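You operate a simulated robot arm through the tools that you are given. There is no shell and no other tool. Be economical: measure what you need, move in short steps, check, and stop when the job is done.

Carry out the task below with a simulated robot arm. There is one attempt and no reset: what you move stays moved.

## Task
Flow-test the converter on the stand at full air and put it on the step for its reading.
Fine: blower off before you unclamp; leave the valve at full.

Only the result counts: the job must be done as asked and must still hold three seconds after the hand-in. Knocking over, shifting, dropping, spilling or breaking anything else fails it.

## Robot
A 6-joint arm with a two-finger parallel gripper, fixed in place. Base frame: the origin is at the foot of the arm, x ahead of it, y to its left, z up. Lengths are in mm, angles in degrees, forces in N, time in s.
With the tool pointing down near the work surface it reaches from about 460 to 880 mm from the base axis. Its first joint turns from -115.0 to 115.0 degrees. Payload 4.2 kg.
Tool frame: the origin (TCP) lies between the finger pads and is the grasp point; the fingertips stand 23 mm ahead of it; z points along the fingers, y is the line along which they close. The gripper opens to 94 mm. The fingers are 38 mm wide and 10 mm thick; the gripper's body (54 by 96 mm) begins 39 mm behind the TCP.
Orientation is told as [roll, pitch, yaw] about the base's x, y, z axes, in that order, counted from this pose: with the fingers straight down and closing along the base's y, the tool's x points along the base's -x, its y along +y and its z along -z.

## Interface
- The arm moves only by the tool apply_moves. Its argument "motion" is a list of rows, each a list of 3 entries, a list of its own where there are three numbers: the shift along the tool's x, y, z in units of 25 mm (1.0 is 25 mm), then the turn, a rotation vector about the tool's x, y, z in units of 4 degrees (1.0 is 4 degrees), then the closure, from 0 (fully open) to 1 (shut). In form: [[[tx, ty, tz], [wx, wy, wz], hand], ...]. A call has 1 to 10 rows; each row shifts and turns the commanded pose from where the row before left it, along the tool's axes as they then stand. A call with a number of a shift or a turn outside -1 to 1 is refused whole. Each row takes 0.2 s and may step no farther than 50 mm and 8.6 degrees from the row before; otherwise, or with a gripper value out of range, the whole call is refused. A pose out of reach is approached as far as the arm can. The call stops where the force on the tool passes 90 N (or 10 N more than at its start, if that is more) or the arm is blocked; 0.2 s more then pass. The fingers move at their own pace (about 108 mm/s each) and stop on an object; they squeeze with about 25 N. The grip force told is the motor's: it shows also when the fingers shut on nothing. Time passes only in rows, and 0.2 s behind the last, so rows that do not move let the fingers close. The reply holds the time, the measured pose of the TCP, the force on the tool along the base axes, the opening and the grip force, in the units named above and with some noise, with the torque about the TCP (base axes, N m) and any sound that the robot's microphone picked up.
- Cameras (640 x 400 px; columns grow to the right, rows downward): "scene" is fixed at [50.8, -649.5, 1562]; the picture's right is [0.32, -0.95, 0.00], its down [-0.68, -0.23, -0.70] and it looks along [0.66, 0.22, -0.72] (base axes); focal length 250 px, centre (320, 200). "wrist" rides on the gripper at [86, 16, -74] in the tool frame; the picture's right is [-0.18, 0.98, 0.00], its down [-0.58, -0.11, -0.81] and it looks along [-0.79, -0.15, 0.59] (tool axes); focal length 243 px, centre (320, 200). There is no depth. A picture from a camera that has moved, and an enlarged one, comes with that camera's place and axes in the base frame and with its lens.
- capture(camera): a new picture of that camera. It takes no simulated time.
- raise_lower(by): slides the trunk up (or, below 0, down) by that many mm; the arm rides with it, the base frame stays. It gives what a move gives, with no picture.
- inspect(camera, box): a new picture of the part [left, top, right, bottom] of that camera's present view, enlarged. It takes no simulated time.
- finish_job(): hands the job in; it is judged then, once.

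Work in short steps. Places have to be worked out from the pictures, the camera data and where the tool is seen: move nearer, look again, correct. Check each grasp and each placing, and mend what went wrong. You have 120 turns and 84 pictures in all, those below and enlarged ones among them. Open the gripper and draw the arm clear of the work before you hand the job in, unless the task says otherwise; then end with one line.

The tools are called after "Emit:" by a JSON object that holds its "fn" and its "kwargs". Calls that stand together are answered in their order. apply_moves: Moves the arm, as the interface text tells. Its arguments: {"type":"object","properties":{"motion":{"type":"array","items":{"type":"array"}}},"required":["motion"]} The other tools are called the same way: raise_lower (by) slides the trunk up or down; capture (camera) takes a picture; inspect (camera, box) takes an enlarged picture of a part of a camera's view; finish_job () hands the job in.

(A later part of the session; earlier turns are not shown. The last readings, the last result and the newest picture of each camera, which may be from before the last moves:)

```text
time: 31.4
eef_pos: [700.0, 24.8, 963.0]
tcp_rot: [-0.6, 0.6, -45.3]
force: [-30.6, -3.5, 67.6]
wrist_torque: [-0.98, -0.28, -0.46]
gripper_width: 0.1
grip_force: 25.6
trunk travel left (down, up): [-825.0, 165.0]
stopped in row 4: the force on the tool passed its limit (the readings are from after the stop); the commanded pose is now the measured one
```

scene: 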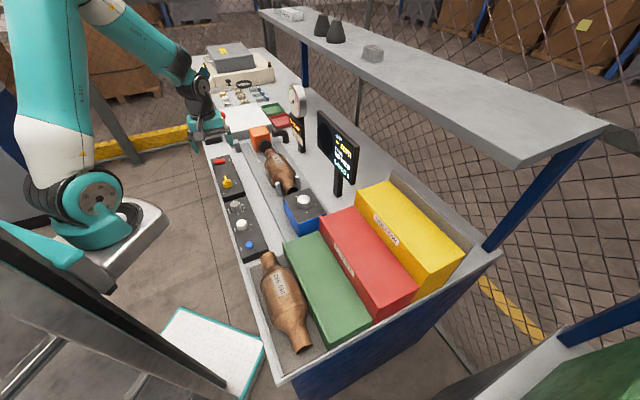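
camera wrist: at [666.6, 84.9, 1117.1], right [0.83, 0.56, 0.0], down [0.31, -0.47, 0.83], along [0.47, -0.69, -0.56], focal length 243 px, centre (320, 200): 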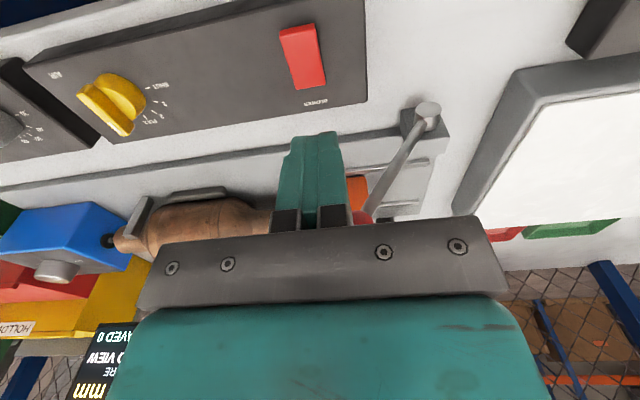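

Contact with strong force at tip z≈940. I check for a state change.

Emit:
{"fn": "inspect", "kwargs": {"camera": "scene", "box": [200, 80, 320, 180]}}

Emit:
{"fn": "inspect", "kwargs": {"camera": "scene", "box": [205, 145, 235, 170]}}

```text
4.00 times, centred on (260, 130) of scene
camera zoom: at [50.8, -649.5, 1562.0], right [0.32, -0.95, 0.0], down [-0.68, -0.23, -0.7], along [0.66, 0.22, -0.72], focal length 1001 px, centre (560, 480)
```

zoom: 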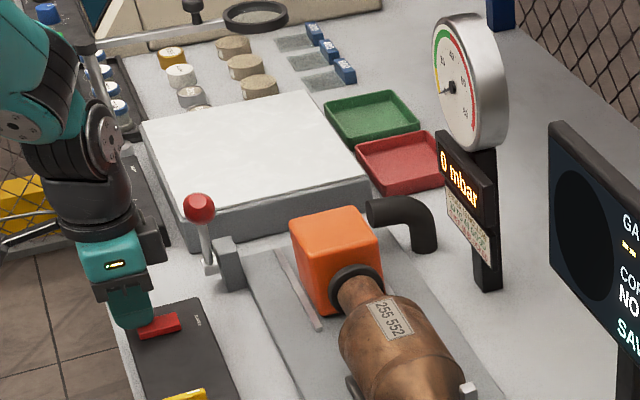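

```text
16.00 times, centred on (220, 158) of scene
camera zoom: at [50.8, -649.5, 1562.0], right [0.32, -0.95, 0.0], down [-0.68, -0.23, -0.7], along [0.66, 0.22, -0.72], focal length 4003 px, centre (1920, 880)
```

zoom: 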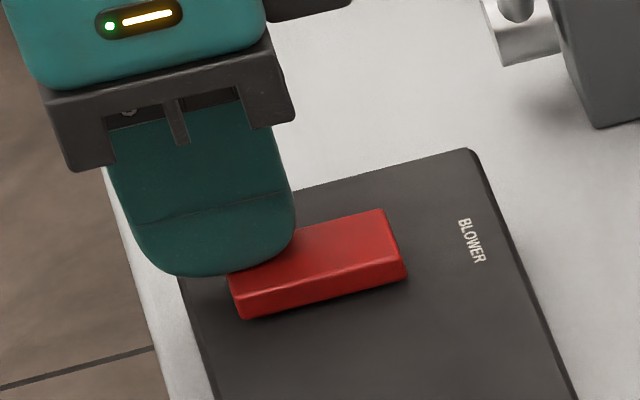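

I lift off and look at the rocker and display again.

Emit:
{"fn": "apply_moves", "kwargs": {"motion": [[[0, 0, -0.5], [0, 0, 0], 1], [[0, 0, -1], [0, 0, 0], 1], [[0, 0, -1], [0, 0, 0], 1], [[0, 0, -1], [0, 0, 0], 1], [[0, 0, 0], [0, 0, 0], 1]]}}

Emit:
{"fn": "inspect", "kwargs": {"camera": "scene", "box": [210, 150, 230, 170]}}

Emit:
{"fn": "capture", "kwargs": {"camera": "wrist"}}

```text
time: 32.6
eef_pos: [701.8, 24.7, 1045.8]
tcp_rot: [-0.5, 0.7, -45.3]
force: [-0.5, 0.0, 0.1]
wrist_torque: [0.05, 0.0, 0.02]
gripper_width: 0.0
grip_force: 24.7
trunk travel left (down, up): [-825.0, 165.0]
```

```text
16.00 times, centred on (220, 160) of scene
camera zoom: at [50.8, -649.5, 1562.0], right [0.32, -0.95, 0.0], down [-0.68, -0.23, -0.7], along [0.66, 0.22, -0.72], focal length 4003 px, centre (1920, 840)
```

zoom: 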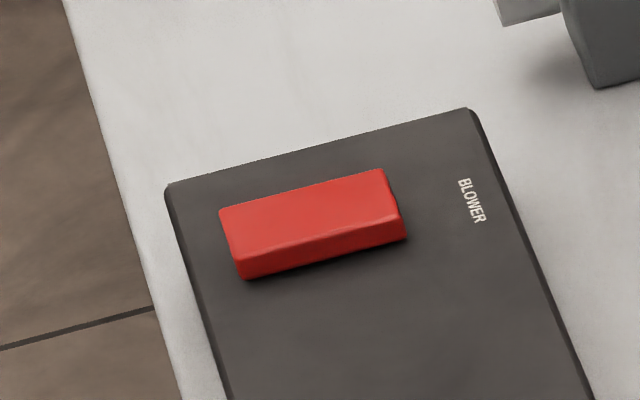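

```text
38 pictures are left
camera wrist: at [654.7, 97.0, 1121.9], right [0.83, 0.56, -0.01], down [0.34, -0.49, 0.8], along [0.44, -0.67, -0.6], focal length 243 px, centre (320, 200)
```

wrist: 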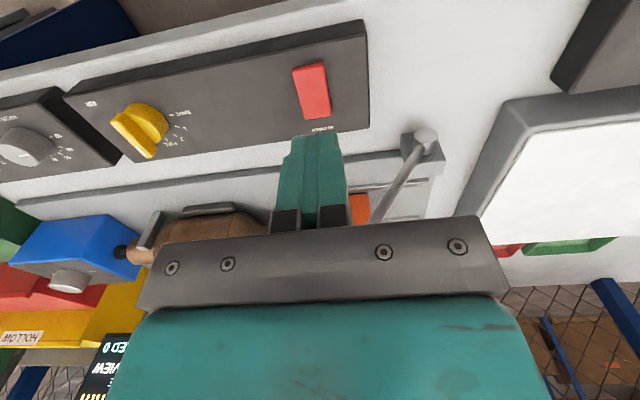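

The rocker has flipped over. I read the gauge and display.

Emit:
{"fn": "inspect", "kwargs": {"camera": "scene", "box": [270, 75, 370, 185]}}

```text
3.64 times, centred on (320, 130) of scene
camera zoom: at [50.8, -649.5, 1562.0], right [0.32, -0.95, 0.0], down [-0.68, -0.23, -0.7], along [0.66, 0.22, -0.72], focal length 910 px, centre (320, 454)
```

zoom: 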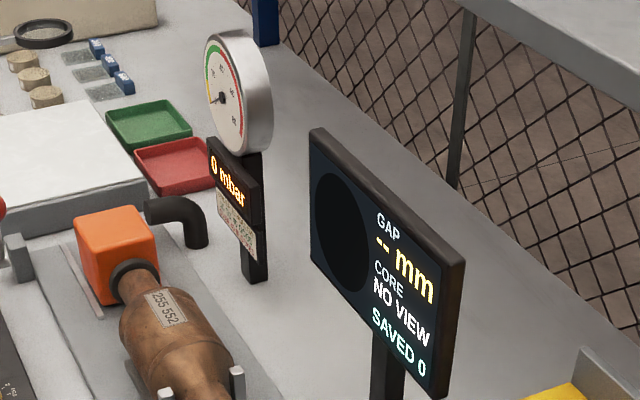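

Still 0; I wait a couple of seconds and look again.

Emit:
{"fn": "apply_moves", "kwargs": {"motion": [[[0, 0, 0], [0, 0, 0], 1], [[0, 0, 0], [0, 0, 0], 1], [[0, 0, 0], [0, 0, 0], 1], [[0, 0, 0], [0, 0, 0], 1], [[0, 0, 0], [0, 0, 0], 1], [[0, 0, 0], [0, 0, 0], 1], [[0, 0, 0], [0, 0, 0], 1], [[0, 0, 0], [0, 0, 0], 1], [[0, 0, 0], [0, 0, 0], 1], [[0, 0, 0], [0, 0, 0], 1]]}}

Emit:
{"fn": "inspect", "kwargs": {"camera": "scene", "box": [210, 90, 310, 190]}}

```text
time: 34.8
eef_pos: [704.5, 25.2, 1046.9]
tcp_rot: [-0.5, 0.8, -45.3]
force: [-0.7, -0.3, -0.1]
wrist_torque: [0.01, 0.02, 0.02]
gripper_width: 0.0
grip_force: 25.1
trunk travel left (down, up): [-825.0, 165.0]
```

```text
4.00 times, centred on (260, 140) of scene
camera zoom: at [50.8, -649.5, 1562.0], right [0.32, -0.95, 0.0], down [-0.68, -0.23, -0.7], along [0.66, 0.22, -0.72], focal length 1001 px, centre (560, 440)
```

zoom: 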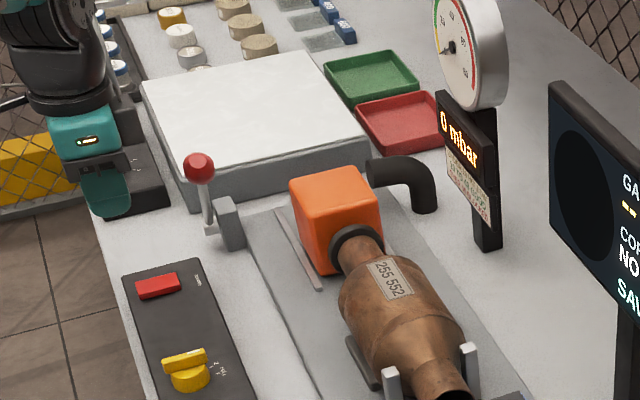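

The blower seems on but no pressure: earlier the gripper finger gave way (66 mm) while pushing the lever, so the clamp probably isn't fully home. I'll push the ball with closed fingers: rise, pass over and come down on its +s side.

Emit:
{"fn": "apply_moves", "kwargs": {"motion": [[[0, 0, -0.85], [0, 0, 0], 1], [[0, 0, -0.85], [0, 0, 0], 1], [[0, 0, -0.85], [0, 0, 0], 1], [[0, 0, -0.85], [0, 0, 0], 1], [[-0.86, 0.45, 0], [0, 0, 0], 1], [[-0.86, 0.45, 0], [0, 0, 0], 1], [[-0.86, 0.45, 0], [0, 0, 0], 1], [[-0.86, 0.45, 0], [0, 0, 0], 1], [[0, 0, 0], [0, 0, 0], 1]]}}

Emit:
{"fn": "capture", "kwargs": {"camera": "wrist"}}

```text
time: 36.8
eef_pos: [796.2, -4.5, 1129.5]
tcp_rot: [-0.4, 0.6, -45.3]
force: [0.4, 0.4, 0.2]
wrist_torque: [0.02, 0.0, 0.03]
gripper_width: 0.0
grip_force: 24.9
trunk travel left (down, up): [-825.0, 165.0]
```

```text
35 pictures are left
camera wrist: at [748.6, 67.4, 1205.2], right [0.83, 0.56, -0.01], down [0.34, -0.49, 0.8], along [0.44, -0.67, -0.6], focal length 243 px, centre (320, 200)
```

wrist: 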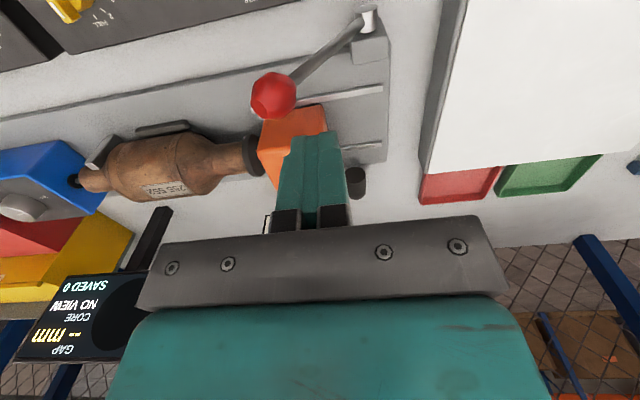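

Aligned 34 mm beyond the ball. I descend and push with closed fingers.

Emit:
{"fn": "apply_moves", "kwargs": {"motion": [[[0, 0, 0.85], [0, 0, 0], 1], [[0, 0, 0.85], [0, 0, 0], 1], [[0, 0, 0.85], [0, 0, 0], 1], [[0, 0, 0.85], [0, 0, 0], 1], [[0, -0.4, 0], [0, 0, 0], 1], [[0, -0.2, 0.05], [0, 0, 0], 1], [[0, -0.2, 0.1], [0, 0, 0], 1], [[0, -0.2, 0.1], [0, 0, 0], 1], [[0, -0.2, 0.1], [0, 0, 0], 1], [[0, -0.2, 0.1], [0, 0, 0], 1]]}}

Emit:
{"fn": "capture", "kwargs": {"camera": "wrist"}}

Emit:
{"fn": "inspect", "kwargs": {"camera": "scene", "box": [220, 90, 320, 190]}}

```text
time: 38.6
eef_pos: [789.0, -9.5, 1044.4]
tcp_rot: [2.1, -0.5, -44.0]
force: [33.1, 47.9, -15.7]
wrist_torque: [0.26, -0.2, 0.03]
gripper_width: 0.0
grip_force: 25.2
trunk travel left (down, up): [-825.0, 165.0]
stopped in row 9: the force on the tool passed its limit (the readings are from after the stop); the commanded pose is now the measured one
```

```text
34 pictures are left
camera wrist: at [736.6, 59.8, 1119.8], right [0.81, 0.58, 0.04], down [0.32, -0.5, 0.81], along [0.49, -0.64, -0.59], focal length 243 px, centre (320, 200)
```

wrist: 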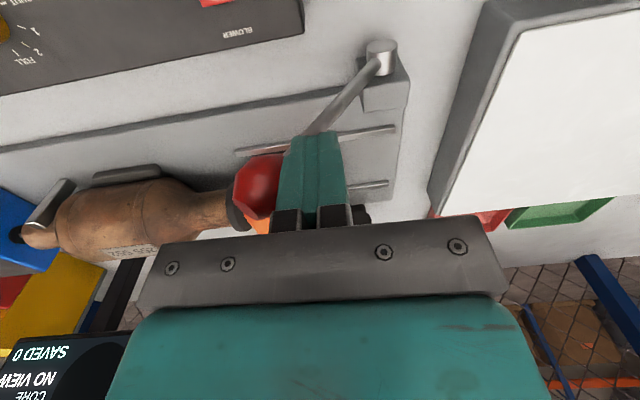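

```text
4.00 times, centred on (270, 140) of scene
camera zoom: at [50.8, -649.5, 1562.0], right [0.32, -0.95, 0.0], down [-0.68, -0.23, -0.7], along [0.66, 0.22, -0.72], focal length 1001 px, centre (520, 440)
```

zoom: 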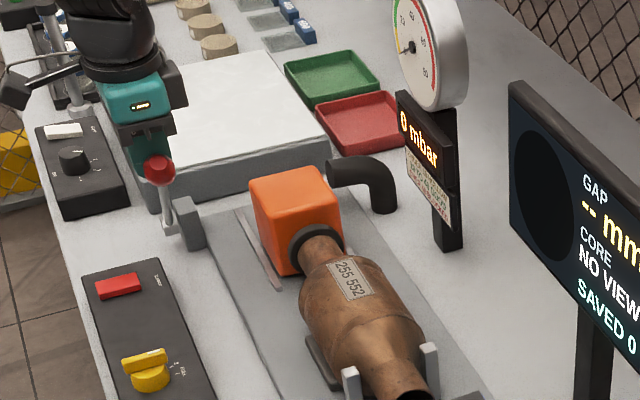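

The lever doesn't move even with ~90 N, so it is at its stop: clamped. I re-check the rocker and the neighboring panel's labels.

Emit:
{"fn": "inspect", "kwargs": {"camera": "scene", "box": [210, 150, 235, 190]}}

Emit:
{"fn": "inspect", "kwargs": {"camera": "scene", "box": [190, 105, 240, 150]}}

```text
10.00 times, centred on (222, 170) of scene
camera zoom: at [50.8, -649.5, 1562.0], right [0.32, -0.95, 0.0], down [-0.68, -0.23, -0.7], along [0.66, 0.22, -0.72], focal length 2502 px, centre (1295, 500)
```

zoom: 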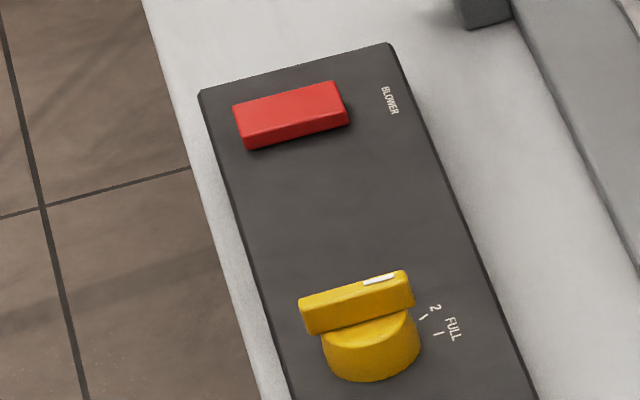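

```text
8.89 times, centred on (215, 128) of scene
camera zoom: at [50.8, -649.5, 1562.0], right [0.32, -0.95, 0.0], down [-0.68, -0.23, -0.7], along [0.66, 0.22, -0.72], focal length 2224 px, centre (1253, 844)
```

zoom: 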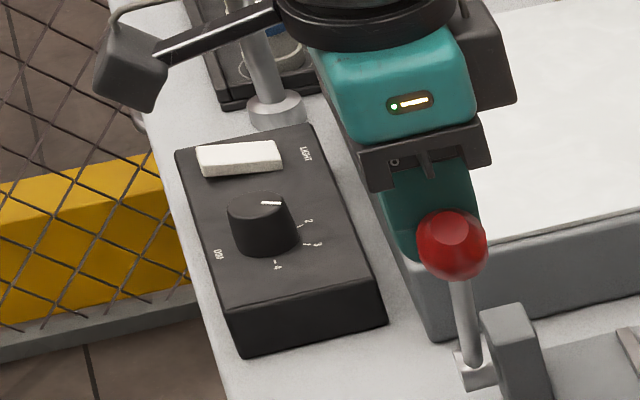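

The rocker is now only level, not fully tipped—my flat finger spanned its middle. I go back and press only its outer (robot-side) end, deeper.

Emit:
{"fn": "apply_moves", "kwargs": {"motion": [[[0, 0.2, 0], [0, 0, 0], 1], [[0, 0, -0.9], [0.46, -0.27, 0.33], 1], [[0, 0, -0.9], [0, 0, 0], 1], [[0, 0, -0.9], [0, 0, 0], 1], [[0, 0, -0.6], [0, 0, 0], 1], [[0.92, -0.48, 0], [0, 0, 0], 1], [[0.92, -0.48, 0], [0, 0, 0], 1], [[0.92, -0.48, 0], [0, 0, 0], 1], [[0.92, -0.48, 0], [0, 0, 0], 1], [[0, 0, 0], [0, 0, 0], 1]]}}

Emit:
{"fn": "apply_moves", "kwargs": {"motion": [[[0, 0, 1], [0, 0, 0], 1], [[0, 0, 1], [0, 0, 0], 1], [[0, 0, 1], [0, 0, 0], 1], [[0, 0, 1], [0, 0, 0], 1], [[0, 0, 1], [0, 0, 0], 1], [[0, 0, 0.6], [0, 0, 0], 1], [[0, 0, 0], [0, 0, 0], 1]]}}

```text
time: 40.8
eef_pos: [689.7, 19.4, 1128.2]
tcp_rot: [-0.3, -1.4, -45.8]
force: [1.1, 0.2, 0.2]
wrist_torque: [-0.02, 0.0, 0.03]
gripper_width: 0.0
grip_force: 24.9
trunk travel left (down, up): [-825.0, 165.0]
```

```text
time: 42.4
eef_pos: [691.8, 16.1, 986.2]
tcp_rot: [-0.2, -1.4, -46.0]
force: [0.6, -0.2, 0.5]
wrist_torque: [-0.01, -0.02, -0.02]
gripper_width: 0.1
grip_force: 24.6
trunk travel left (down, up): [-825.0, 165.0]
```

I trim the offset and press the outer end in small steps.

Emit:
{"fn": "apply_moves", "kwargs": {"motion": [[[0.24, 0.3, 0], [0.22, 0.28, 0], 1], [[0, 0, 0.7], [0, 0, 0], 1], [[0, 0, 0.3], [0, 0, 0], 1], [[0, 0, 0.2], [0, 0, 0], 1], [[0, 0, 0.2], [0, 0, 0], 1], [[0, 0, 0.2], [0, 0, 0], 1], [[0, 0, 0.2], [0, 0, 0], 1]]}}

Emit:
{"fn": "inspect", "kwargs": {"camera": "scene", "box": [200, 145, 240, 175]}}

```text
time: 43.6
eef_pos: [692.7, 27.4, 961.5]
tcp_rot: [-0.9, -0.5, -45.8]
force: [-32.9, 1.7, 59.3]
wrist_torque: [-0.71, 0.0, -0.34]
gripper_width: 0.0
grip_force: 24.9
trunk travel left (down, up): [-825.0, 165.0]
stopped in row 6: the force on the tool passed its limit (the readings are from after the stop); the commanded pose is now the measured one
```

```text
13.33 times, centred on (220, 160) of scene
camera zoom: at [50.8, -649.5, 1562.0], right [0.32, -0.95, 0.0], down [-0.68, -0.23, -0.7], along [0.66, 0.22, -0.72], focal length 3336 px, centre (1653, 733)
```

zoom: 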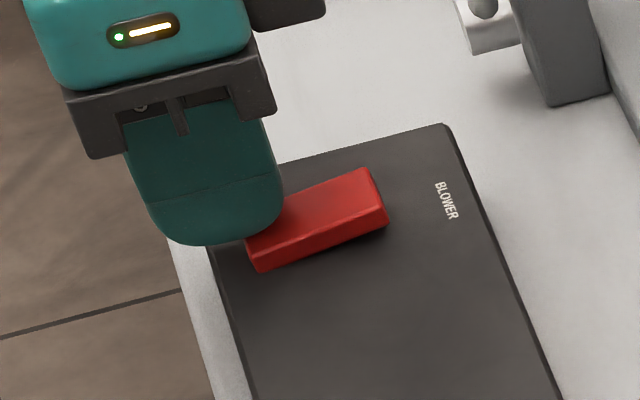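

The rocker now tips clearly the other way. I lift slightly and read the gauge.

Emit:
{"fn": "apply_moves", "kwargs": {"motion": [[[0, 0, -0.5], [0, 0, 0], 1], [[0, 0, -1], [0, 0, 0], 1], [[0, 0, -0.5], [0, 0, 0], 1], [[0, 0, 0], [0, 0, 0], 1], [[0, 0, 0], [0, 0, 0], 1], [[0, 0, 0], [0, 0, 0], 1]]}}

Emit:
{"fn": "inspect", "kwargs": {"camera": "scene", "box": [200, 90, 320, 190]}}

```text
time: 45.0
eef_pos: [694.4, 27.9, 1006.3]
tcp_rot: [-0.9, -0.5, -45.8]
force: [0.2, -0.1, 0.7]
wrist_torque: [0.01, 0.0, 0.01]
gripper_width: 0.0
grip_force: 25.1
trunk travel left (down, up): [-825.0, 165.0]
```

```text
4.00 times, centred on (260, 140) of scene
camera zoom: at [50.8, -649.5, 1562.0], right [0.32, -0.95, 0.0], down [-0.68, -0.23, -0.7], along [0.66, 0.22, -0.72], focal length 1001 px, centre (560, 440)
```

zoom: 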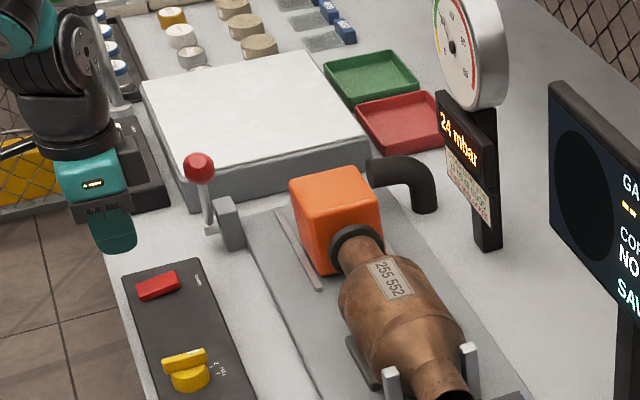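

Reading 24 mbar and maybe still climbing; I let it settle and enlarge the display.

Emit:
{"fn": "apply_moves", "kwargs": {"motion": [[[0, 0, 0], [0, 0, 0], 1], [[0, 0, 0], [0, 0, 0], 1], [[0, 0, 0], [0, 0, 0], 1], [[0, 0, 0], [0, 0, 0], 1], [[0, 0, 0], [0, 0, 0], 1], [[0, 0, 0], [0, 0, 0], 1], [[0, 0, 0], [0, 0, 0], 1], [[0, 0, 0], [0, 0, 0], 1], [[0, 0, 0], [0, 0, 0], 1], [[0, 0, 0], [0, 0, 0], 1]]}}

Emit:
{"fn": "inspect", "kwargs": {"camera": "scene", "box": [280, 80, 320, 155]}}

```text
time: 47.2
eef_pos: [695.7, 28.1, 1007.0]
tcp_rot: [-0.9, -0.6, -45.8]
force: [-0.3, -0.4, 0.0]
wrist_torque: [0.03, 0.0, -0.02]
gripper_width: 0.5
grip_force: 25.2
trunk travel left (down, up): [-825.0, 165.0]
```

```text
5.33 times, centred on (300, 118) of scene
camera zoom: at [50.8, -649.5, 1562.0], right [0.32, -0.95, 0.0], down [-0.68, -0.23, -0.7], along [0.66, 0.22, -0.72], focal length 1334 px, centre (427, 640)
```

zoom: 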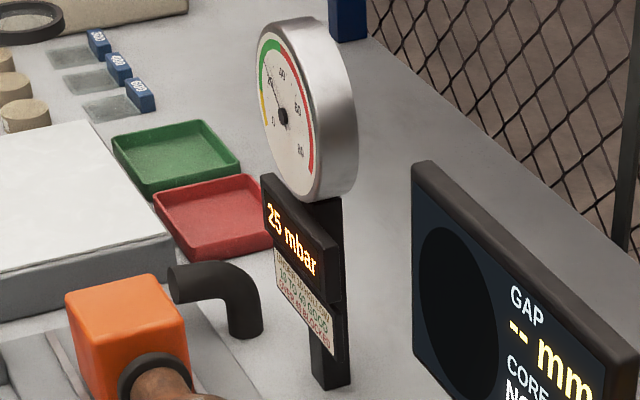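

Settled at 25 mbar: GOOD → green step. Now blower off: I move over the other (raised) end of the rocker and check clearance to the ball.

Emit:
{"fn": "apply_moves", "kwargs": {"motion": [[[-0.65, -0.05, 0], [0.2, 0.2, 0], 1], [[-0.65, -0.05, 0], [0, 0, 0], 1], [[-0.64, -0.04, 0], [0, 0, 0], 1], [[0, 0, 0.6], [0, 0, 0], 1], [[0, 0, 0], [0, 0, 0], 1]]}}

Emit:
{"fn": "inspect", "kwargs": {"camera": "wrist", "box": [220, 20, 460, 240]}}

Emit:
{"fn": "inspect", "kwargs": {"camera": "scene", "box": [200, 125, 260, 175]}}

```text
time: 48.2
eef_pos: [718.7, -3.3, 1007.0]
tcp_rot: [-1.7, 1.1, -44.7]
force: [-58.2, 28.9, 47.2]
wrist_torque: [-2.38, -4.75, -0.05]
gripper_width: 0.0
grip_force: 25.0
trunk travel left (down, up): [-825.0, 165.0]
stopped in row 4: the force on the tool passed its limit (the readings are from after the stop); the commanded pose is now the measured one
```

```text
1.82 times, centred on (340, 130) of wrist
camera zoom: at [671.5, 70.1, 1083.4], right [0.82, 0.57, -0.03], down [0.36, -0.48, 0.8], along [0.44, -0.67, -0.6], focal length 441 px, centre (284, 327)
```

zoom: 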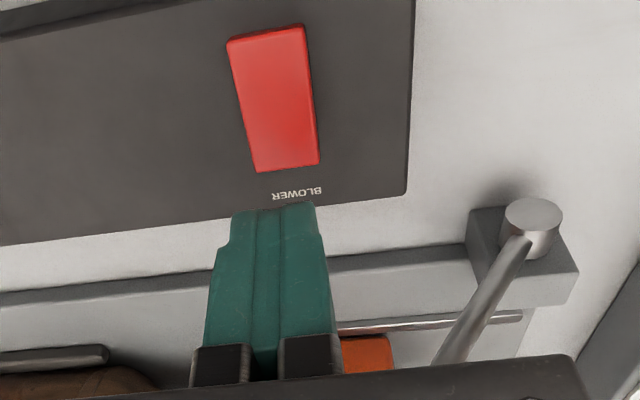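

```text
8.00 times, centred on (230, 150) of scene
camera zoom: at [50.8, -649.5, 1562.0], right [0.32, -0.95, 0.0], down [-0.68, -0.23, -0.7], along [0.66, 0.22, -0.72], focal length 2001 px, centre (1040, 600)
```

zoom: 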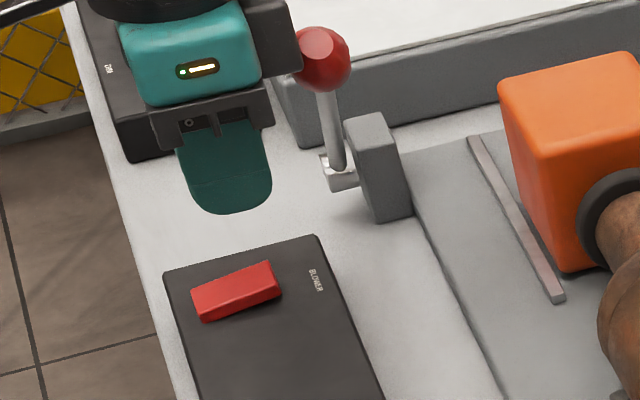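

The hand's rear bracket touches the clamp ball. I back off toward the robot and tilt the tool 15° so its body leans away from the ball, then reach the raised end.

Emit:
{"fn": "apply_moves", "kwargs": {"motion": [[[0.8, 0, 0], [0, 0, 0], 1], [[0, 0, 0], [-0.5, 0.1, 0], 1], [[0, 0, 0], [0, -1, 0], 1], [[0, 0, 0], [0, -1, 0], 1], [[0, 0, 0], [0, -1, 0], 1], [[0, 0, 0], [0, -0.8, 0], 1], [[0, 0, 0], [0, 0, 0], 1]]}}

Emit:
{"fn": "inspect", "kwargs": {"camera": "scene", "box": [200, 125, 260, 175]}}

```text
time: 49.8
eef_pos: [710.6, 6.5, 1002.5]
tcp_rot: [0.1, -14.0, -45.4]
force: [-0.3, -0.1, 0.1]
wrist_torque: [0.0, -0.01, 0.03]
gripper_width: 0.2
grip_force: 24.9
trunk travel left (down, up): [-825.0, 165.0]
```

```text
8.00 times, centred on (230, 150) of scene
camera zoom: at [50.8, -649.5, 1562.0], right [0.32, -0.95, 0.0], down [-0.68, -0.23, -0.7], along [0.66, 0.22, -0.72], focal length 2001 px, centre (1040, 600)
```

zoom: 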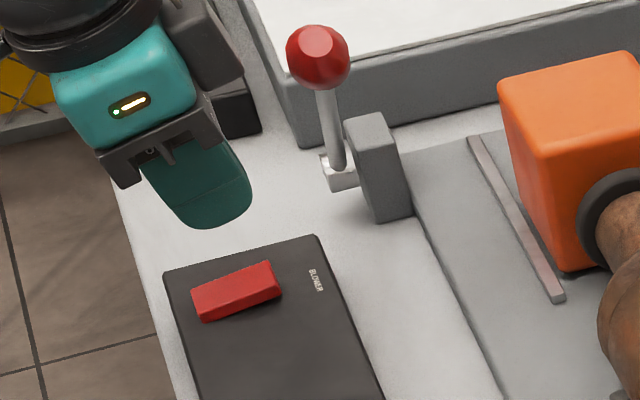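

Good clearance now. I shift out over the raised end and press straight down in small steps.

Emit:
{"fn": "apply_moves", "kwargs": {"motion": [[[-0.68, -0.1, 0.17], [0, 0, 0], 1], [[-0.145, 0, 0.58], [0, 0, 0], 1], [[-0.145, 0, 0.58], [0, 0, 0], 1], [[-0.05, 0, 0.2], [0, 0, 0], 1], [[-0.05, 0, 0.2], [0, 0, 0], 1], [[-0.05, 0, 0.2], [0, 0, 0], 1], [[-0.05, 0, 0.2], [0, 0, 0], 1]]}}

Emit:
{"fn": "inspect", "kwargs": {"camera": "scene", "box": [200, 125, 260, 175]}}

```text
time: 50.5
eef_pos: [724.2, -10.2, 990.0]
tcp_rot: [0.6, -14.1, -45.2]
force: [-62.3, 17.3, 53.7]
wrist_torque: [-1.72, -5.41, -0.23]
gripper_width: 0.1
grip_force: 24.9
trunk travel left (down, up): [-825.0, 165.0]
stopped in row 3: the force on the tool passed its limit (the readings are from after the stop); the commanded pose is now the measured one
```

```text
8.00 times, centred on (230, 150) of scene
camera zoom: at [50.8, -649.5, 1562.0], right [0.32, -0.95, 0.0], down [-0.68, -0.23, -0.7], along [0.66, 0.22, -0.72], focal length 2001 px, centre (1040, 600)
```

zoom: 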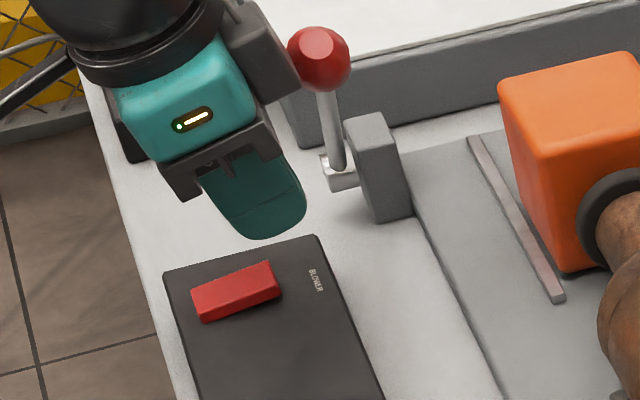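

The bracket still hits the ball. Better: turn the tool to yaw 44 with the gripper wide open, and press with the far finger alone, the body staying well clear of the ball. I back off, level and turn.

Emit:
{"fn": "apply_moves", "kwargs": {"motion": [[[1, 0, -0.3], [0, 0, 0], 1], [[1, 0, -0.5], [0, 0.9, 0], 1], [[0, 0, -0.8], [0, 0.9, 0], 0.5], [[0, 0, -0.8], [0, 0.9, 0], 0], [[0, 0, 0], [0, 0.83, 0], 0], [[0, 0, 0], [0, 0, -1], 0], [[0, 0, 0], [0, 0, -1], 0], [[0, 0, 0], [0, 0, -1], 0], [[0, 0, 0], [0, 0, -1], 0], [[0, 0, 0], [0, 0, -1], 0]]}}

Emit:
{"fn": "apply_moves", "kwargs": {"motion": [[[0, 0, 0], [0, 0, -1], 0], [[0, 0, 0], [0, 0, -1], 0], [[0, 0, 0], [0, 0, -1], 0], [[0, 0, 0], [0, 0, -1], 0], [[0, 0, 0], [0, 0, -1], 0], [[0, 0, 0], [0, 0, -1], 0], [[0, 0, 0], [0, 0, -1], 0], [[0, 0, 0], [0, 0, -1], 0], [[0, 0, 0], [0, 0, -1], 0], [[0, 0, 0], [0, 0, -1], 0]]}}

Emit:
{"fn": "apply_moves", "kwargs": {"motion": [[[0, 0, 0], [0, 0, -1], 0], [[0, 0, 0], [0, 0, -1], 0], [[0, 0, 0], [0, 0, -1], 0], [[0, 0, 0], [0, 0, -1], 0], [[0, 0, 0], [0, 0, -1], 0], [[0, 0, 0], [0, 0, -1], 0], [[0, 0, 0], [0, 0, -1], 0], [[0, 0, 0], [0, 0, -0.3], 0], [[0, 0, 0], [0, 0, 0], 0]]}}

```text
time: 52.8
eef_pos: [687.5, 27.9, 1032.3]
tcp_rot: [0.5, -0.1, -25.1]
force: [-0.8, 1.0, 1.3]
wrist_torque: [0.01, 0.0, -0.02]
gripper_width: 93.7
grip_force: 0.1
trunk travel left (down, up): [-825.0, 165.0]
```

```text
time: 55.0
eef_pos: [686.4, 26.6, 1030.8]
tcp_rot: [0.3, -0.3, 14.9]
force: [0.6, -0.7, 0.8]
wrist_torque: [0.0, -0.01, 0.0]
gripper_width: 93.8
grip_force: 0.0
trunk travel left (down, up): [-825.0, 165.0]
```

```text
time: 57.0
eef_pos: [688.4, 27.8, 1031.9]
tcp_rot: [0.2, -0.4, 44.1]
force: [-0.5, 0.6, -0.5]
wrist_torque: [0.02, 0.01, -0.01]
gripper_width: 94.0
grip_force: 0.1
trunk travel left (down, up): [-825.0, 165.0]
```

I shift 8 mm toward the robot and look at the far finger relative to the rocker.

Emit:
{"fn": "apply_moves", "kwargs": {"motion": [[[0.06, 0.34, 0.6], [0, 0, 0], 0], [[0, 0, 0.6], [0, 0, 0], 0], [[0, 0, 0], [0, 0, 0], 0]]}}

Emit:
{"fn": "capture", "kwargs": {"camera": "wrist"}}

Emit:
{"fn": "inspect", "kwargs": {"camera": "scene", "box": [200, 125, 260, 175]}}

```text
time: 57.8
eef_pos: [681.0, 32.3, 1001.7]
tcp_rot: [0.0, -0.5, 44.0]
force: [-0.1, 1.0, -0.4]
wrist_torque: [0.01, 0.01, 0.01]
gripper_width: 94.0
grip_force: 0.1
trunk travel left (down, up): [-825.0, 165.0]
```

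```text
23 pictures are left
camera wrist: at [607.8, -16.7, 1075.5], right [-0.55, 0.83, 0.0], down [0.49, 0.32, 0.81], along [0.68, 0.45, -0.58], focal length 243 px, centre (320, 200)
```

wrist: 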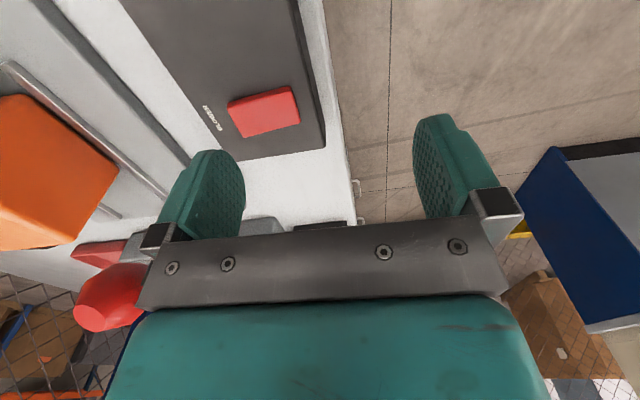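

```text
8.00 times, centred on (230, 150) of scene
camera zoom: at [50.8, -649.5, 1562.0], right [0.32, -0.95, 0.0], down [-0.68, -0.23, -0.7], along [0.66, 0.22, -0.72], focal length 2001 px, centre (1040, 600)
```

zoom: 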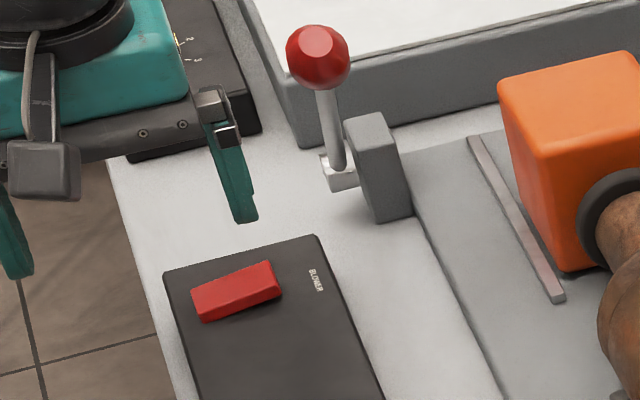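

Finger centre is at n≈501, over the raised end (n 487–507). I press down in small steps.

Emit:
{"fn": "apply_moves", "kwargs": {"motion": [[[0, 0, 0.7], [0, 0, 0], 0], [[0, 0, 0.7], [0, 0, 0], 0], [[0, 0, 0.15], [0, 0, 0], 0], [[0, 0, 0.15], [0, 0, 0], 0], [[0, 0, 0.15], [0, 0, 0], 0], [[0, 0, 0.15], [0, 0, 0], 0], [[0, 0, 0.15], [0, 0, 0], 0]]}}

Emit:
{"fn": "inspect", "kwargs": {"camera": "scene", "box": [200, 100, 310, 190]}}

```text
time: 59.2
eef_pos: [685.1, 32.0, 960.1]
tcp_rot: [-0.9, -1.3, 43.8]
force: [-9.8, -3.9, 45.0]
wrist_torque: [-2.03, -0.78, -0.76]
gripper_width: 92.4
grip_force: 0.0
trunk travel left (down, up): [-825.0, 165.0]
stopped in row 7: the force on the tool passed its limit (the readings are from after the stop); the commanded pose is now the measured one
```

```text
4.44 times, centred on (255, 145) of scene
camera zoom: at [50.8, -649.5, 1562.0], right [0.32, -0.95, 0.0], down [-0.68, -0.23, -0.7], along [0.66, 0.22, -0.72], focal length 1112 px, centre (609, 444)
```

zoom: 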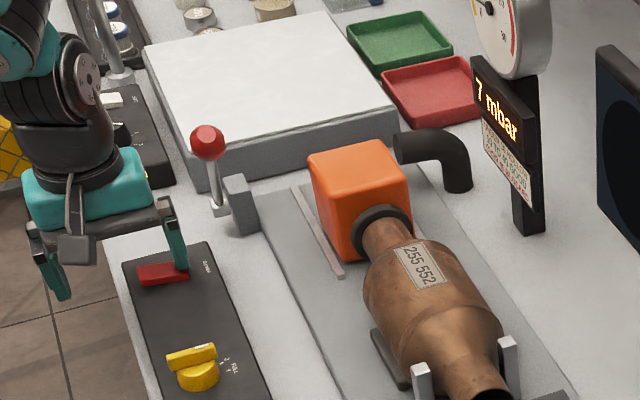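

Pressure falling (7 mbar): the blower is off. I lift, close the fingers and move to the -s side of the ball at height.

Emit:
{"fn": "apply_moves", "kwargs": {"motion": [[[0, 0, -0.8], [0, 0, 0], 0], [[0, 0, -1], [-0.39, 0.08, 0], 0.5], [[0, 0, -1], [0, 0, 0], 1], [[0, 0, -1], [0, 0, 0], 1], [[0, 0, -1], [0, 0, 0], 1], [[0, 0, -1], [0, 0, 0], 1], [[0, 0, -1], [0, 0, 0], 1], [[0.43, -0.9, 0], [0, 0, 0], 1], [[0.43, -0.9, 0], [0, 0, 0], 1], [[0, -0.9, 0], [0, 0, 0], 1]]}}

Emit:
{"fn": "apply_moves", "kwargs": {"motion": [[[0, -0.85, 0], [0, 0, 0], 1], [[0, -0.85, 0], [0, 0, 0], 1], [[0, 0, 0], [0, 0, 0], 1]]}}

Emit:
{"fn": "capture", "kwargs": {"camera": "wrist"}}

```text
time: 61.4
eef_pos: [716.2, -34.8, 1126.0]
tcp_rot: [1.1, -0.5, 43.9]
force: [-0.2, -0.1, 0.1]
wrist_torque: [0.0, -0.02, -0.03]
gripper_width: 0.0
grip_force: 25.3
trunk travel left (down, up): [-825.0, 165.0]
```

```text
time: 62.2
eef_pos: [747.6, -64.9, 1124.4]
tcp_rot: [1.1, -0.5, 43.9]
force: [-0.1, 0.5, 0.1]
wrist_torque: [-0.01, 0.04, 0.0]
gripper_width: 0.2
grip_force: 25.2
trunk travel left (down, up): [-825.0, 165.0]
```

```text
20 pictures are left
camera wrist: at [673.4, -115.1, 1198.4], right [-0.55, 0.84, 0.02], down [0.5, 0.31, 0.81], along [0.67, 0.45, -0.59], focal length 243 px, centre (320, 200)
```

wrist: 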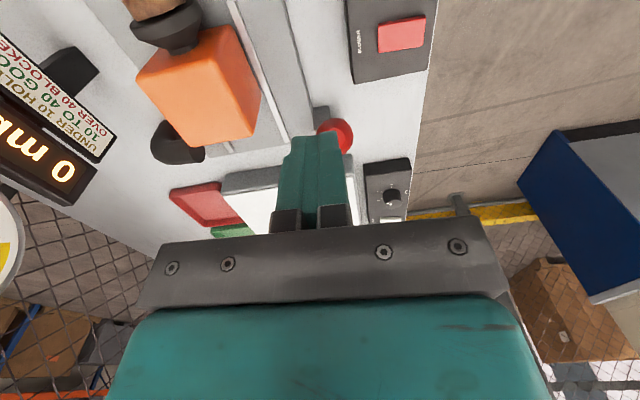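

Display is back to 0 mbar. I align, descend beside the ball and push it back toward +s.

Emit:
{"fn": "apply_moves", "kwargs": {"motion": [[[0.35, 0.2, 0], [0, 0, 0], 1], [[0, 0, 0.95], [0, 0, 0], 1], [[0, 0, 0.95], [0, 0, 0], 1], [[0, 0, 0.95], [0, 0, 0], 1], [[-0.4, 0, 0], [0, 0, 0], 1], [[-0.5, 0, 0], [0, 0, 0], 1], [[-0.6, 0, 0], [0, 0, 0], 1], [[-0.6, 0, 0], [0, 0, 0], 1], [[-0.6, 0, 0], [0, 0, 0], 1]]}}

Emit:
{"fn": "capture", "kwargs": {"camera": "wrist"}}

```text
time: 64.2
eef_pos: [784.9, -19.2, 1052.4]
tcp_rot: [1.3, -0.4, 43.9]
force: [-0.5, -0.3, 0.3]
wrist_torque: [0.01, 0.0, 0.0]
gripper_width: 0.0
grip_force: 25.1
trunk travel left (down, up): [-825.0, 165.0]
```

```text
19 pictures are left
camera wrist: at [711.8, -69.4, 1127.3], right [-0.55, 0.84, 0.02], down [0.5, 0.31, 0.81], along [0.67, 0.46, -0.59], focal length 243 px, centre (320, 200)
```

wrist: 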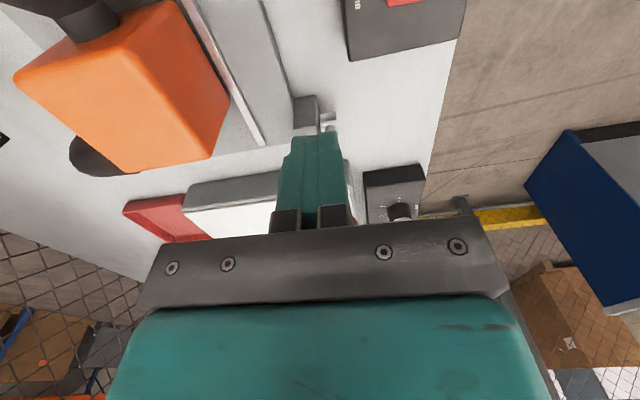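

The lever follows; I continue to the open position.

Emit:
{"fn": "apply_moves", "kwargs": {"motion": [[[-0.6, 0, 0], [0, 0, 0], 1], [[-0.6, 0, 0], [0, 0, 0], 1], [[-0.6, 0, 0], [0, 0, 0], 1], [[-0.6, 0, 0], [0, 0, 0], 1], [[-0.6, 0, 0.2], [0, 0, 0], 1], [[-0.6, 0, 0.2], [0, 0, 0], 1], [[-0.4, 0, 0.2], [0, 0, 0], 1]]}}

Emit:
{"fn": "inspect", "kwargs": {"camera": "scene", "box": [200, 80, 320, 200]}}

```text
time: 65.8
eef_pos: [854.8, 48.2, 1041.0]
tcp_rot: [1.3, -0.4, 43.8]
force: [-16.4, -11.2, 10.0]
wrist_torque: [-0.14, 0.21, 0.16]
gripper_width: 0.2
grip_force: 25.3
trunk travel left (down, up): [-825.0, 165.0]
```

```text
3.33 times, centred on (260, 140) of scene
camera zoom: at [50.8, -649.5, 1562.0], right [0.32, -0.95, 0.0], down [-0.68, -0.23, -0.7], along [0.66, 0.22, -0.72], focal length 834 px, centre (520, 400)
```

zoom: 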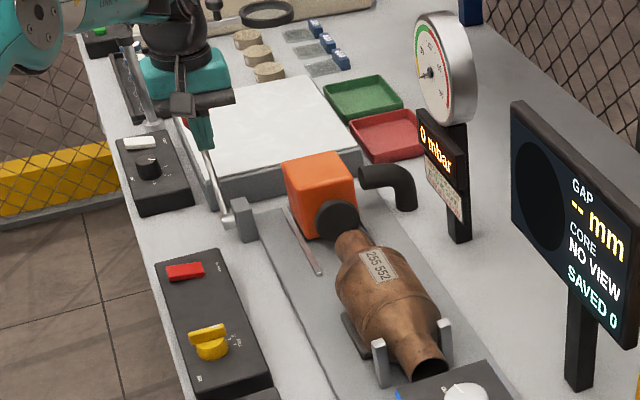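

Clamp open, blower off, 0 mbar, valve still at FULL. I lift off and travel above the converter with the gripper open.

Emit:
{"fn": "apply_moves", "kwargs": {"motion": [[[0.2, 0, 0], [0, 0, 0], 1], [[0, 0, -1], [0, 0, 0], 1], [[0, 0, -1], [0, 0, 0], 1], [[0, 0, -1], [0, 0, 0], 1], [[0, 0, -1], [-0.3, 0, 0], 0.6], [[0, 0, -1], [0, 0, 0], 0], [[0.95, -0.3, 0], [0, 0, 0], 0], [[0.95, -0.3, 0], [0, 0, 0], 0], [[0.95, -0.3, 0], [0, 0, 0], 0], [[0.95, -0.3, 0], [0, 0, 0], 0]]}}

Emit:
{"fn": "apply_moves", "kwargs": {"motion": [[[0.98, -0.36, 0], [0, 0, 0], 0], [[0.98, -0.36, 0], [0, 0, 0], 0], [[0.98, -0.36, 0], [0, 0, 0], 0], [[0.98, -0.36, 0], [0, 0, 0], 0], [[0.98, -0.36, 0], [0, 0, 0], 0], [[0.98, -0.36, 0], [0, 0, 0], 0], [[0.98, -0.36, 0], [0, 0, 0], 0], [[0.98, -0.36, 0], [0, 0, 0], 0], [[0.98, -0.36, 0], [0, 0, 0], 0], [[0.98, -0.36, 0], [0, 0, 0], 0]]}}

Emit:
{"fn": "capture", "kwargs": {"camera": "wrist"}}

```text
time: 68.0
eef_pos: [813.8, -43.4, 1164.7]
tcp_rot: [2.5, -0.5, 44.0]
force: [0.0, 0.0, -0.2]
wrist_torque: [-0.01, 0.02, 0.02]
gripper_width: 94.0
grip_force: 0.0
out of reach, approached as far as the arm can: row 10
trunk travel left (down, up): [-825.0, 165.0]
```

```text
time: 70.2
eef_pos: [779.3, -286.2, 1179.2]
tcp_rot: [2.4, -0.4, 43.9]
force: [0.4, 0.8, 0.6]
wrist_torque: [-0.02, 0.02, 0.0]
gripper_width: 93.9
grip_force: 0.1
out of reach, approached as far as the arm can: row 1, 2, 3, 4, 5, 6, 7, 8, 9, 10
trunk travel left (down, up): [-825.0, 165.0]
```

```text
17 pictures are left
camera wrist: at [707.9, -336.8, 1255.1], right [-0.55, 0.83, 0.04], down [0.51, 0.3, 0.81], along [0.66, 0.46, -0.59], focal length 243 px, centre (320, 200)
```

wrist: 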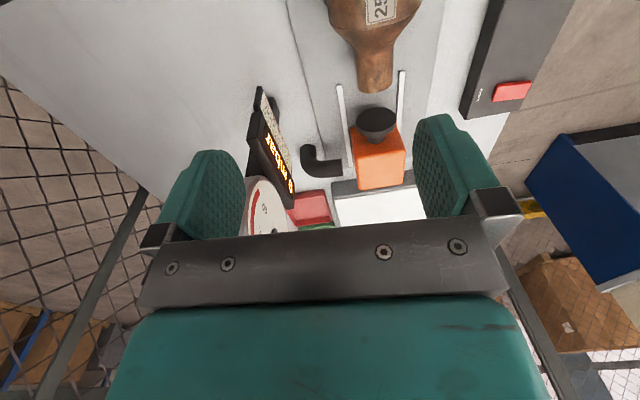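

The arm was clipped at its reach limits and stands at n≈747, too far out. I issue a small move back toward the robot and read the pose.

Emit:
{"fn": "apply_moves", "kwargs": {"motion": [[[0, 0.3, 0], [0, 0, 0], 0], [[0, 0.3, 0.3], [0, 0, 0], 0], [[0, 0, 0], [0, 0, 0], 0]]}}

```text
time: 71.0
eef_pos: [782.0, -279.9, 1177.6]
tcp_rot: [2.4, -0.6, 43.9]
force: [-0.3, 0.9, 0.2]
wrist_torque: [0.0, -0.01, 0.0]
gripper_width: 94.0
grip_force: 0.0
out of reach, approached as far as the arm can: row 1, 2
trunk travel left (down, up): [-825.0, 165.0]
```

Unclear what limits it; I command further toward the robot and watch the response.

Emit:
{"fn": "apply_moves", "kwargs": {"motion": [[[0, 0.8, 0], [0, 0, 0], 0], [[0, 0.8, 0], [0, 0, 0], 0], [[0, 0.8, 0], [0, 0, 0], 0], [[0, 0, 0], [0, 0, 0], 0]]}}

```text
time: 72.0
eef_pos: [787.0, -247.7, 1195.3]
tcp_rot: [2.5, -0.5, 43.9]
force: [-1.0, 0.8, 0.3]
wrist_torque: [-0.01, 0.0, 0.03]
gripper_width: 93.8
grip_force: 0.0
out of reach, approached as far as the arm can: row 1, 2, 3
trunk travel left (down, up): [-825.0, 165.0]
```

Likely a wrist/first-joint combination limit at this yaw. I turn the tool the other way (toward yaw -136, equivalent grasp), checking as it goes.

Emit:
{"fn": "apply_moves", "kwargs": {"motion": [[[0, 0, 0], [0, 0, 1], 0], [[0, 0, 0], [0, 0, 1], 0], [[0, 0, 0], [0, 0, 1], 0], [[0, 0, 0], [0, 0, 1], 0], [[0, 0, 0], [0, 0, 1], 0], [[0, 0, 0], [0, 0, 1], 0], [[0, 0, 0], [0, 0, 1], 0], [[0, 0, 0], [0, 0, 1], 0], [[0, 0, 0], [0, 0, 1], 0], [[0, 0, 0], [0, 0, 1], 0]]}}

```text
time: 74.2
eef_pos: [785.5, -247.9, 1196.3]
tcp_rot: [2.2, 1.1, 3.8]
force: [0.2, -0.3, 1.0]
wrist_torque: [0.04, -0.02, 0.02]
gripper_width: 94.2
grip_force: 0.0
trunk travel left (down, up): [-825.0, 165.0]
```

The pose is reachable again. I translate above the converter, level the tool and continue turning.

Emit:
{"fn": "apply_moves", "kwargs": {"motion": [[[0.95, -0.28, 0], [0.57, -0.24, 0], 0], [[0.95, -0.28, 0], [0, 0, 0], 0], [[0.95, -0.29, 0], [0, 0, 0], 0], [[0.95, -0.29, 0], [0, 0, 0], 0], [[0, 0, 0], [0, 0, 1], 0], [[0, 0, 0], [0, 0, 1], 0], [[0, 0, 0], [0, 0, 1], 0], [[0, 0, 0], [0, 0, 1], 0], [[0, 0, 0], [0, 0, 1], 0], [[0, 0, 0], [0, 0, 1], 0]]}}

Emit:
{"fn": "apply_moves", "kwargs": {"motion": [[[0, 0, 0], [0, 0, 1], 0], [[0, 0, 0], [0, 0, 1], 0], [[0, 0, 0], [0, 0, 1], 0], [[0, 0, 0], [0, 0, 1], 0], [[0, 0, 0], [0, 0, 1], 0], [[0, 0, 0], [0, 0, 1], 0], [[0, 0, 0], [0, 0, 1], 0], [[0, 0, 0], [0, 0, 1], 0], [[0, 0, 0], [0, 0, 1], 0], [[0, 0, 0], [0, 0, 1], 0]]}}

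Emit:
{"fn": "apply_moves", "kwargs": {"motion": [[[0, 0, 0], [0, 0, 1], 0], [[0, 0, 0], [0, 0, 1], 0], [[0, 0, 0], [0, 0, 1], 0], [[0, 0, 0], [0, 0, 1], 0], [[0, 0, 0], [0, 0, 1], 0], [[0, 0, 0], [0, 0, 1], 0], [[0, 0, 0], [0, 0, 1], 0], [[0, 0, 0], [0, 0, 1], 0], [[0, 0, 0], [0, 0, 1], 0], [[0, 0, 0], [0, 0, 1], 0]]}}

Emit:
{"fn": "apply_moves", "kwargs": {"motion": [[[0, 0, 0], [0, 0, 1], 0], [[0, 0, 0], [0, 0, 1], 0], [[0, 0, 0], [0, 0, 1], 0], [[0, 0, 0], [0, 0, 1], 0], [[0, 0, 0], [0, 0, 1], 0], [[0, 0, 0], [0, 0, 1], 0], [[0, 0, 0], [0, 0, 1], 0], [[0, 0, 0], [0, 0, 1], 0], [[0, 0, 0], [0, 0, 0.9], 0], [[0, 0, 0], [0, 0, 0], 0]]}}

```text
time: 76.4
eef_pos: [762.5, -306.1, 1225.2]
tcp_rot: [-0.3, 0.2, -20.1]
force: [0.3, 0.0, 0.2]
wrist_torque: [0.0, -0.02, 0.0]
gripper_width: 94.1
grip_force: 0.0
out of reach, approached as far as the arm can: row 1, 2, 3, 4
trunk travel left (down, up): [-825.0, 165.0]
```

```text
time: 78.6
eef_pos: [763.1, -306.8, 1224.6]
tcp_rot: [-0.3, 0.0, -60.1]
force: [0.4, -0.2, -1.1]
wrist_torque: [0.02, 0.0, -0.01]
gripper_width: 93.8
grip_force: 0.0
trunk travel left (down, up): [-825.0, 165.0]
```

```text
time: 80.8
eef_pos: [763.1, -307.5, 1225.5]
tcp_rot: [-0.2, -0.3, -100.3]
force: [0.1, 0.1, 0.0]
wrist_torque: [-0.02, 0.01, -0.01]
gripper_width: 94.1
grip_force: 0.0
trunk travel left (down, up): [-825.0, 165.0]
```

```text
time: 83.0
eef_pos: [689.1, -435.2, 1234.3]
tcp_rot: [-0.1, 0.7, -132.7]
force: [0.4, 0.0, -0.8]
wrist_torque: [0.0, 0.03, 0.01]
gripper_width: 94.2
grip_force: 0.1
out of reach, approached as far as the arm can: row 5, 6, 7, 8, 9
trunk travel left (down, up): [-825.0, 165.0]
```

It looks like the arm got stuck stretched straight, and a wrist limit sits near yaw -132 here. I turn back and lower straight down to get the elbow bending again.

Emit:
{"fn": "apply_moves", "kwargs": {"motion": [[[0, 0, 0], [0, 0, -1], 0], [[0, 0, 0], [0, 0, -1], 0], [[0, 0, 0], [0, 0, -1], 0], [[0, 0, 0], [0, 0, -1], 0], [[0, 0, 0.5], [0, 0, -1], 0], [[0, 0, 0.5], [0, 0, -1], 0], [[0, 0, 0.5], [0, 0, -1], 0], [[0, 0, 0], [0, 0, -1], 0], [[0, 0, 0], [0, 0, -1], 0], [[0, 0, 0], [0, 0, 0], 0]]}}

Emit:
{"fn": "capture", "kwargs": {"camera": "scene"}}

```text
time: 85.2
eef_pos: [696.2, -445.7, 1210.2]
tcp_rot: [1.1, 0.0, -97.1]
force: [-7.9, -44.0, 61.4]
wrist_torque: [-0.99, -2.87, -2.3]
gripper_width: 93.7
grip_force: 0.0
out of reach, approached as far as the arm can: row 5, 6, 7
trunk travel left (down, up): [-825.0, 165.0]
```

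```text
16 pictures are left
```

scene: 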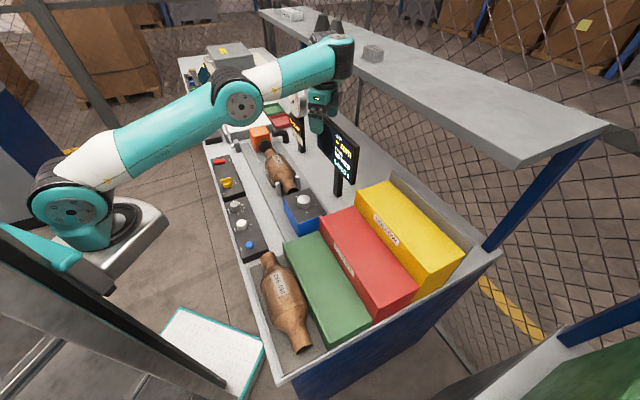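

The force shows a finger bearing down on something (likely the monitor top). I lift straight up at once.

Emit:
{"fn": "apply_moves", "kwargs": {"motion": [[[0, 0, -0.6], [0, 0, 0], 0], [[0, 0, -0.6], [0, 0, 0], 0], [[0, 0, 0], [0, 0, 0], 0]]}}

Emit:
{"fn": "inspect", "kwargs": {"camera": "scene", "box": [270, 20, 390, 210]}}

```text
time: 86.0
eef_pos: [699.3, -441.2, 1229.7]
tcp_rot: [0.3, 0.9, -96.6]
force: [0.2, 0.0, 0.2]
wrist_torque: [-0.01, 0.0, 0.02]
gripper_width: 93.8
grip_force: 0.1
trunk travel left (down, up): [-825.0, 165.0]
```

```text
2.11 times, centred on (330, 115) of scene
camera zoom: at [50.8, -649.5, 1562.0], right [0.32, -0.95, 0.0], down [-0.68, -0.23, -0.7], along [0.66, 0.22, -0.72], focal length 527 px, centre (299, 379)
```

zoom: 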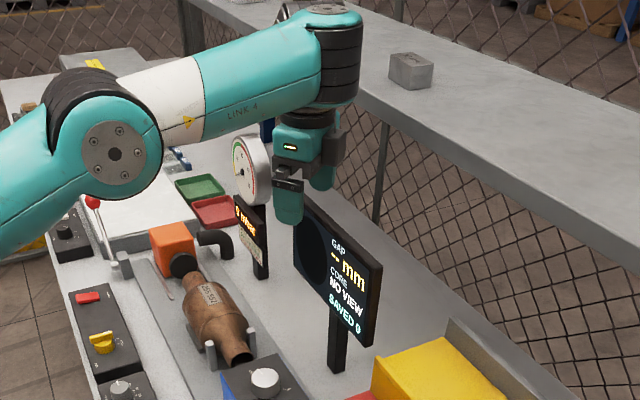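

Monitor appears unmoved. I now command a straight retreat toward the base axis.

Emit:
{"fn": "apply_moves", "kwargs": {"motion": [[[0.35, -0.72, 0], [0, 0, 0], 0], [[0.35, -0.72, 0], [0, 0, 0], 0], [[0.35, -0.72, 0], [0, 0, 0], 0]]}}

```text
time: 86.8
eef_pos: [681.6, -430.2, 1249.0]
tcp_rot: [0.2, 0.8, -96.6]
force: [0.4, 0.4, -1.1]
wrist_torque: [0.01, 0.04, -0.01]
gripper_width: 93.9
grip_force: 0.1
out of reach, approached as far as the arm can: row 1, 2, 3
trunk travel left (down, up): [-825.0, 165.0]
```

My reading: while stretched, the elbow went past straight and is stuck on the wrong side; it must be re-extended and bent back, away from the shelf. I swing along the arc toward the robot's front while rising.

Emit:
{"fn": "apply_moves", "kwargs": {"motion": [[[0.97, 0.47, -0.2], [0, 0, -0.48], 0], [[0.97, 0.47, -0.2], [0, 0, -0.48], 0], [[0.97, 0.47, -0.2], [0, 0, -0.48], 0], [[0.97, 0.47, -0.2], [0, 0, -0.48], 0], [[0.97, 0.47, -0.2], [0, 0, -0.48], 0], [[0.97, 0.47, -0.2], [0, 0, -0.48], 0], [[0.97, 0.47, -0.2], [0, 0, -0.48], 0], [[0.97, 0.47, -0.2], [0, 0, -0.48], 0], [[0.97, 0.47, -0.2], [0, 0, -0.48], 0], [[0.97, 0.47, -0.2], [0, 0, -0.48], 0]]}}

```text
time: 89.0
eef_pos: [788.5, -186.5, 1302.7]
tcp_rot: [0.5, 0.6, -77.4]
force: [-0.1, -0.1, -0.2]
wrist_torque: [0.04, -0.01, 0.04]
gripper_width: 93.9
grip_force: 0.0
trunk travel left (down, up): [-825.0, 165.0]
```

Reachable again near full stretch. I stretch slightly more upward, then retract.

Emit:
{"fn": "apply_moves", "kwargs": {"motion": [[[0, 0, -0.5], [0, 0, 0], 0], [[0, 0, -0.5], [0, 0, 0], 0], [[0, 0, -0.5], [0, 0, 0], 0], [[0, 0, -0.5], [0, 0, 0], 0]]}}

Emit:
{"fn": "apply_moves", "kwargs": {"motion": [[[0.3, -0.63, 0], [0, 0, 0], 0], [[0.3, -0.63, 0], [0, 0, 0], 0], [[0.3, -0.63, 0], [0, 0, 0], 0], [[0.3, -0.63, 0], [0, 0, 0], 0], [[0.3, -0.63, 0], [0, 0, 0], 0]]}}

```text
time: 90.0
eef_pos: [782.8, -193.2, 1342.5]
tcp_rot: [0.2, -0.3, -77.4]
force: [0.2, -0.7, -0.6]
wrist_torque: [-0.02, 0.02, -0.06]
gripper_width: 93.9
grip_force: 0.0
out of reach, approached as far as the arm can: row 2, 3, 4
trunk travel left (down, up): [-825.0, 165.0]
```

```text
time: 91.2
eef_pos: [699.1, -174.3, 1341.5]
tcp_rot: [0.5, 0.6, -77.3]
force: [-0.4, 0.7, -0.2]
wrist_torque: [0.0, 0.04, -0.01]
gripper_width: 94.2
grip_force: 0.0
trunk travel left (down, up): [-825.0, 165.0]
```

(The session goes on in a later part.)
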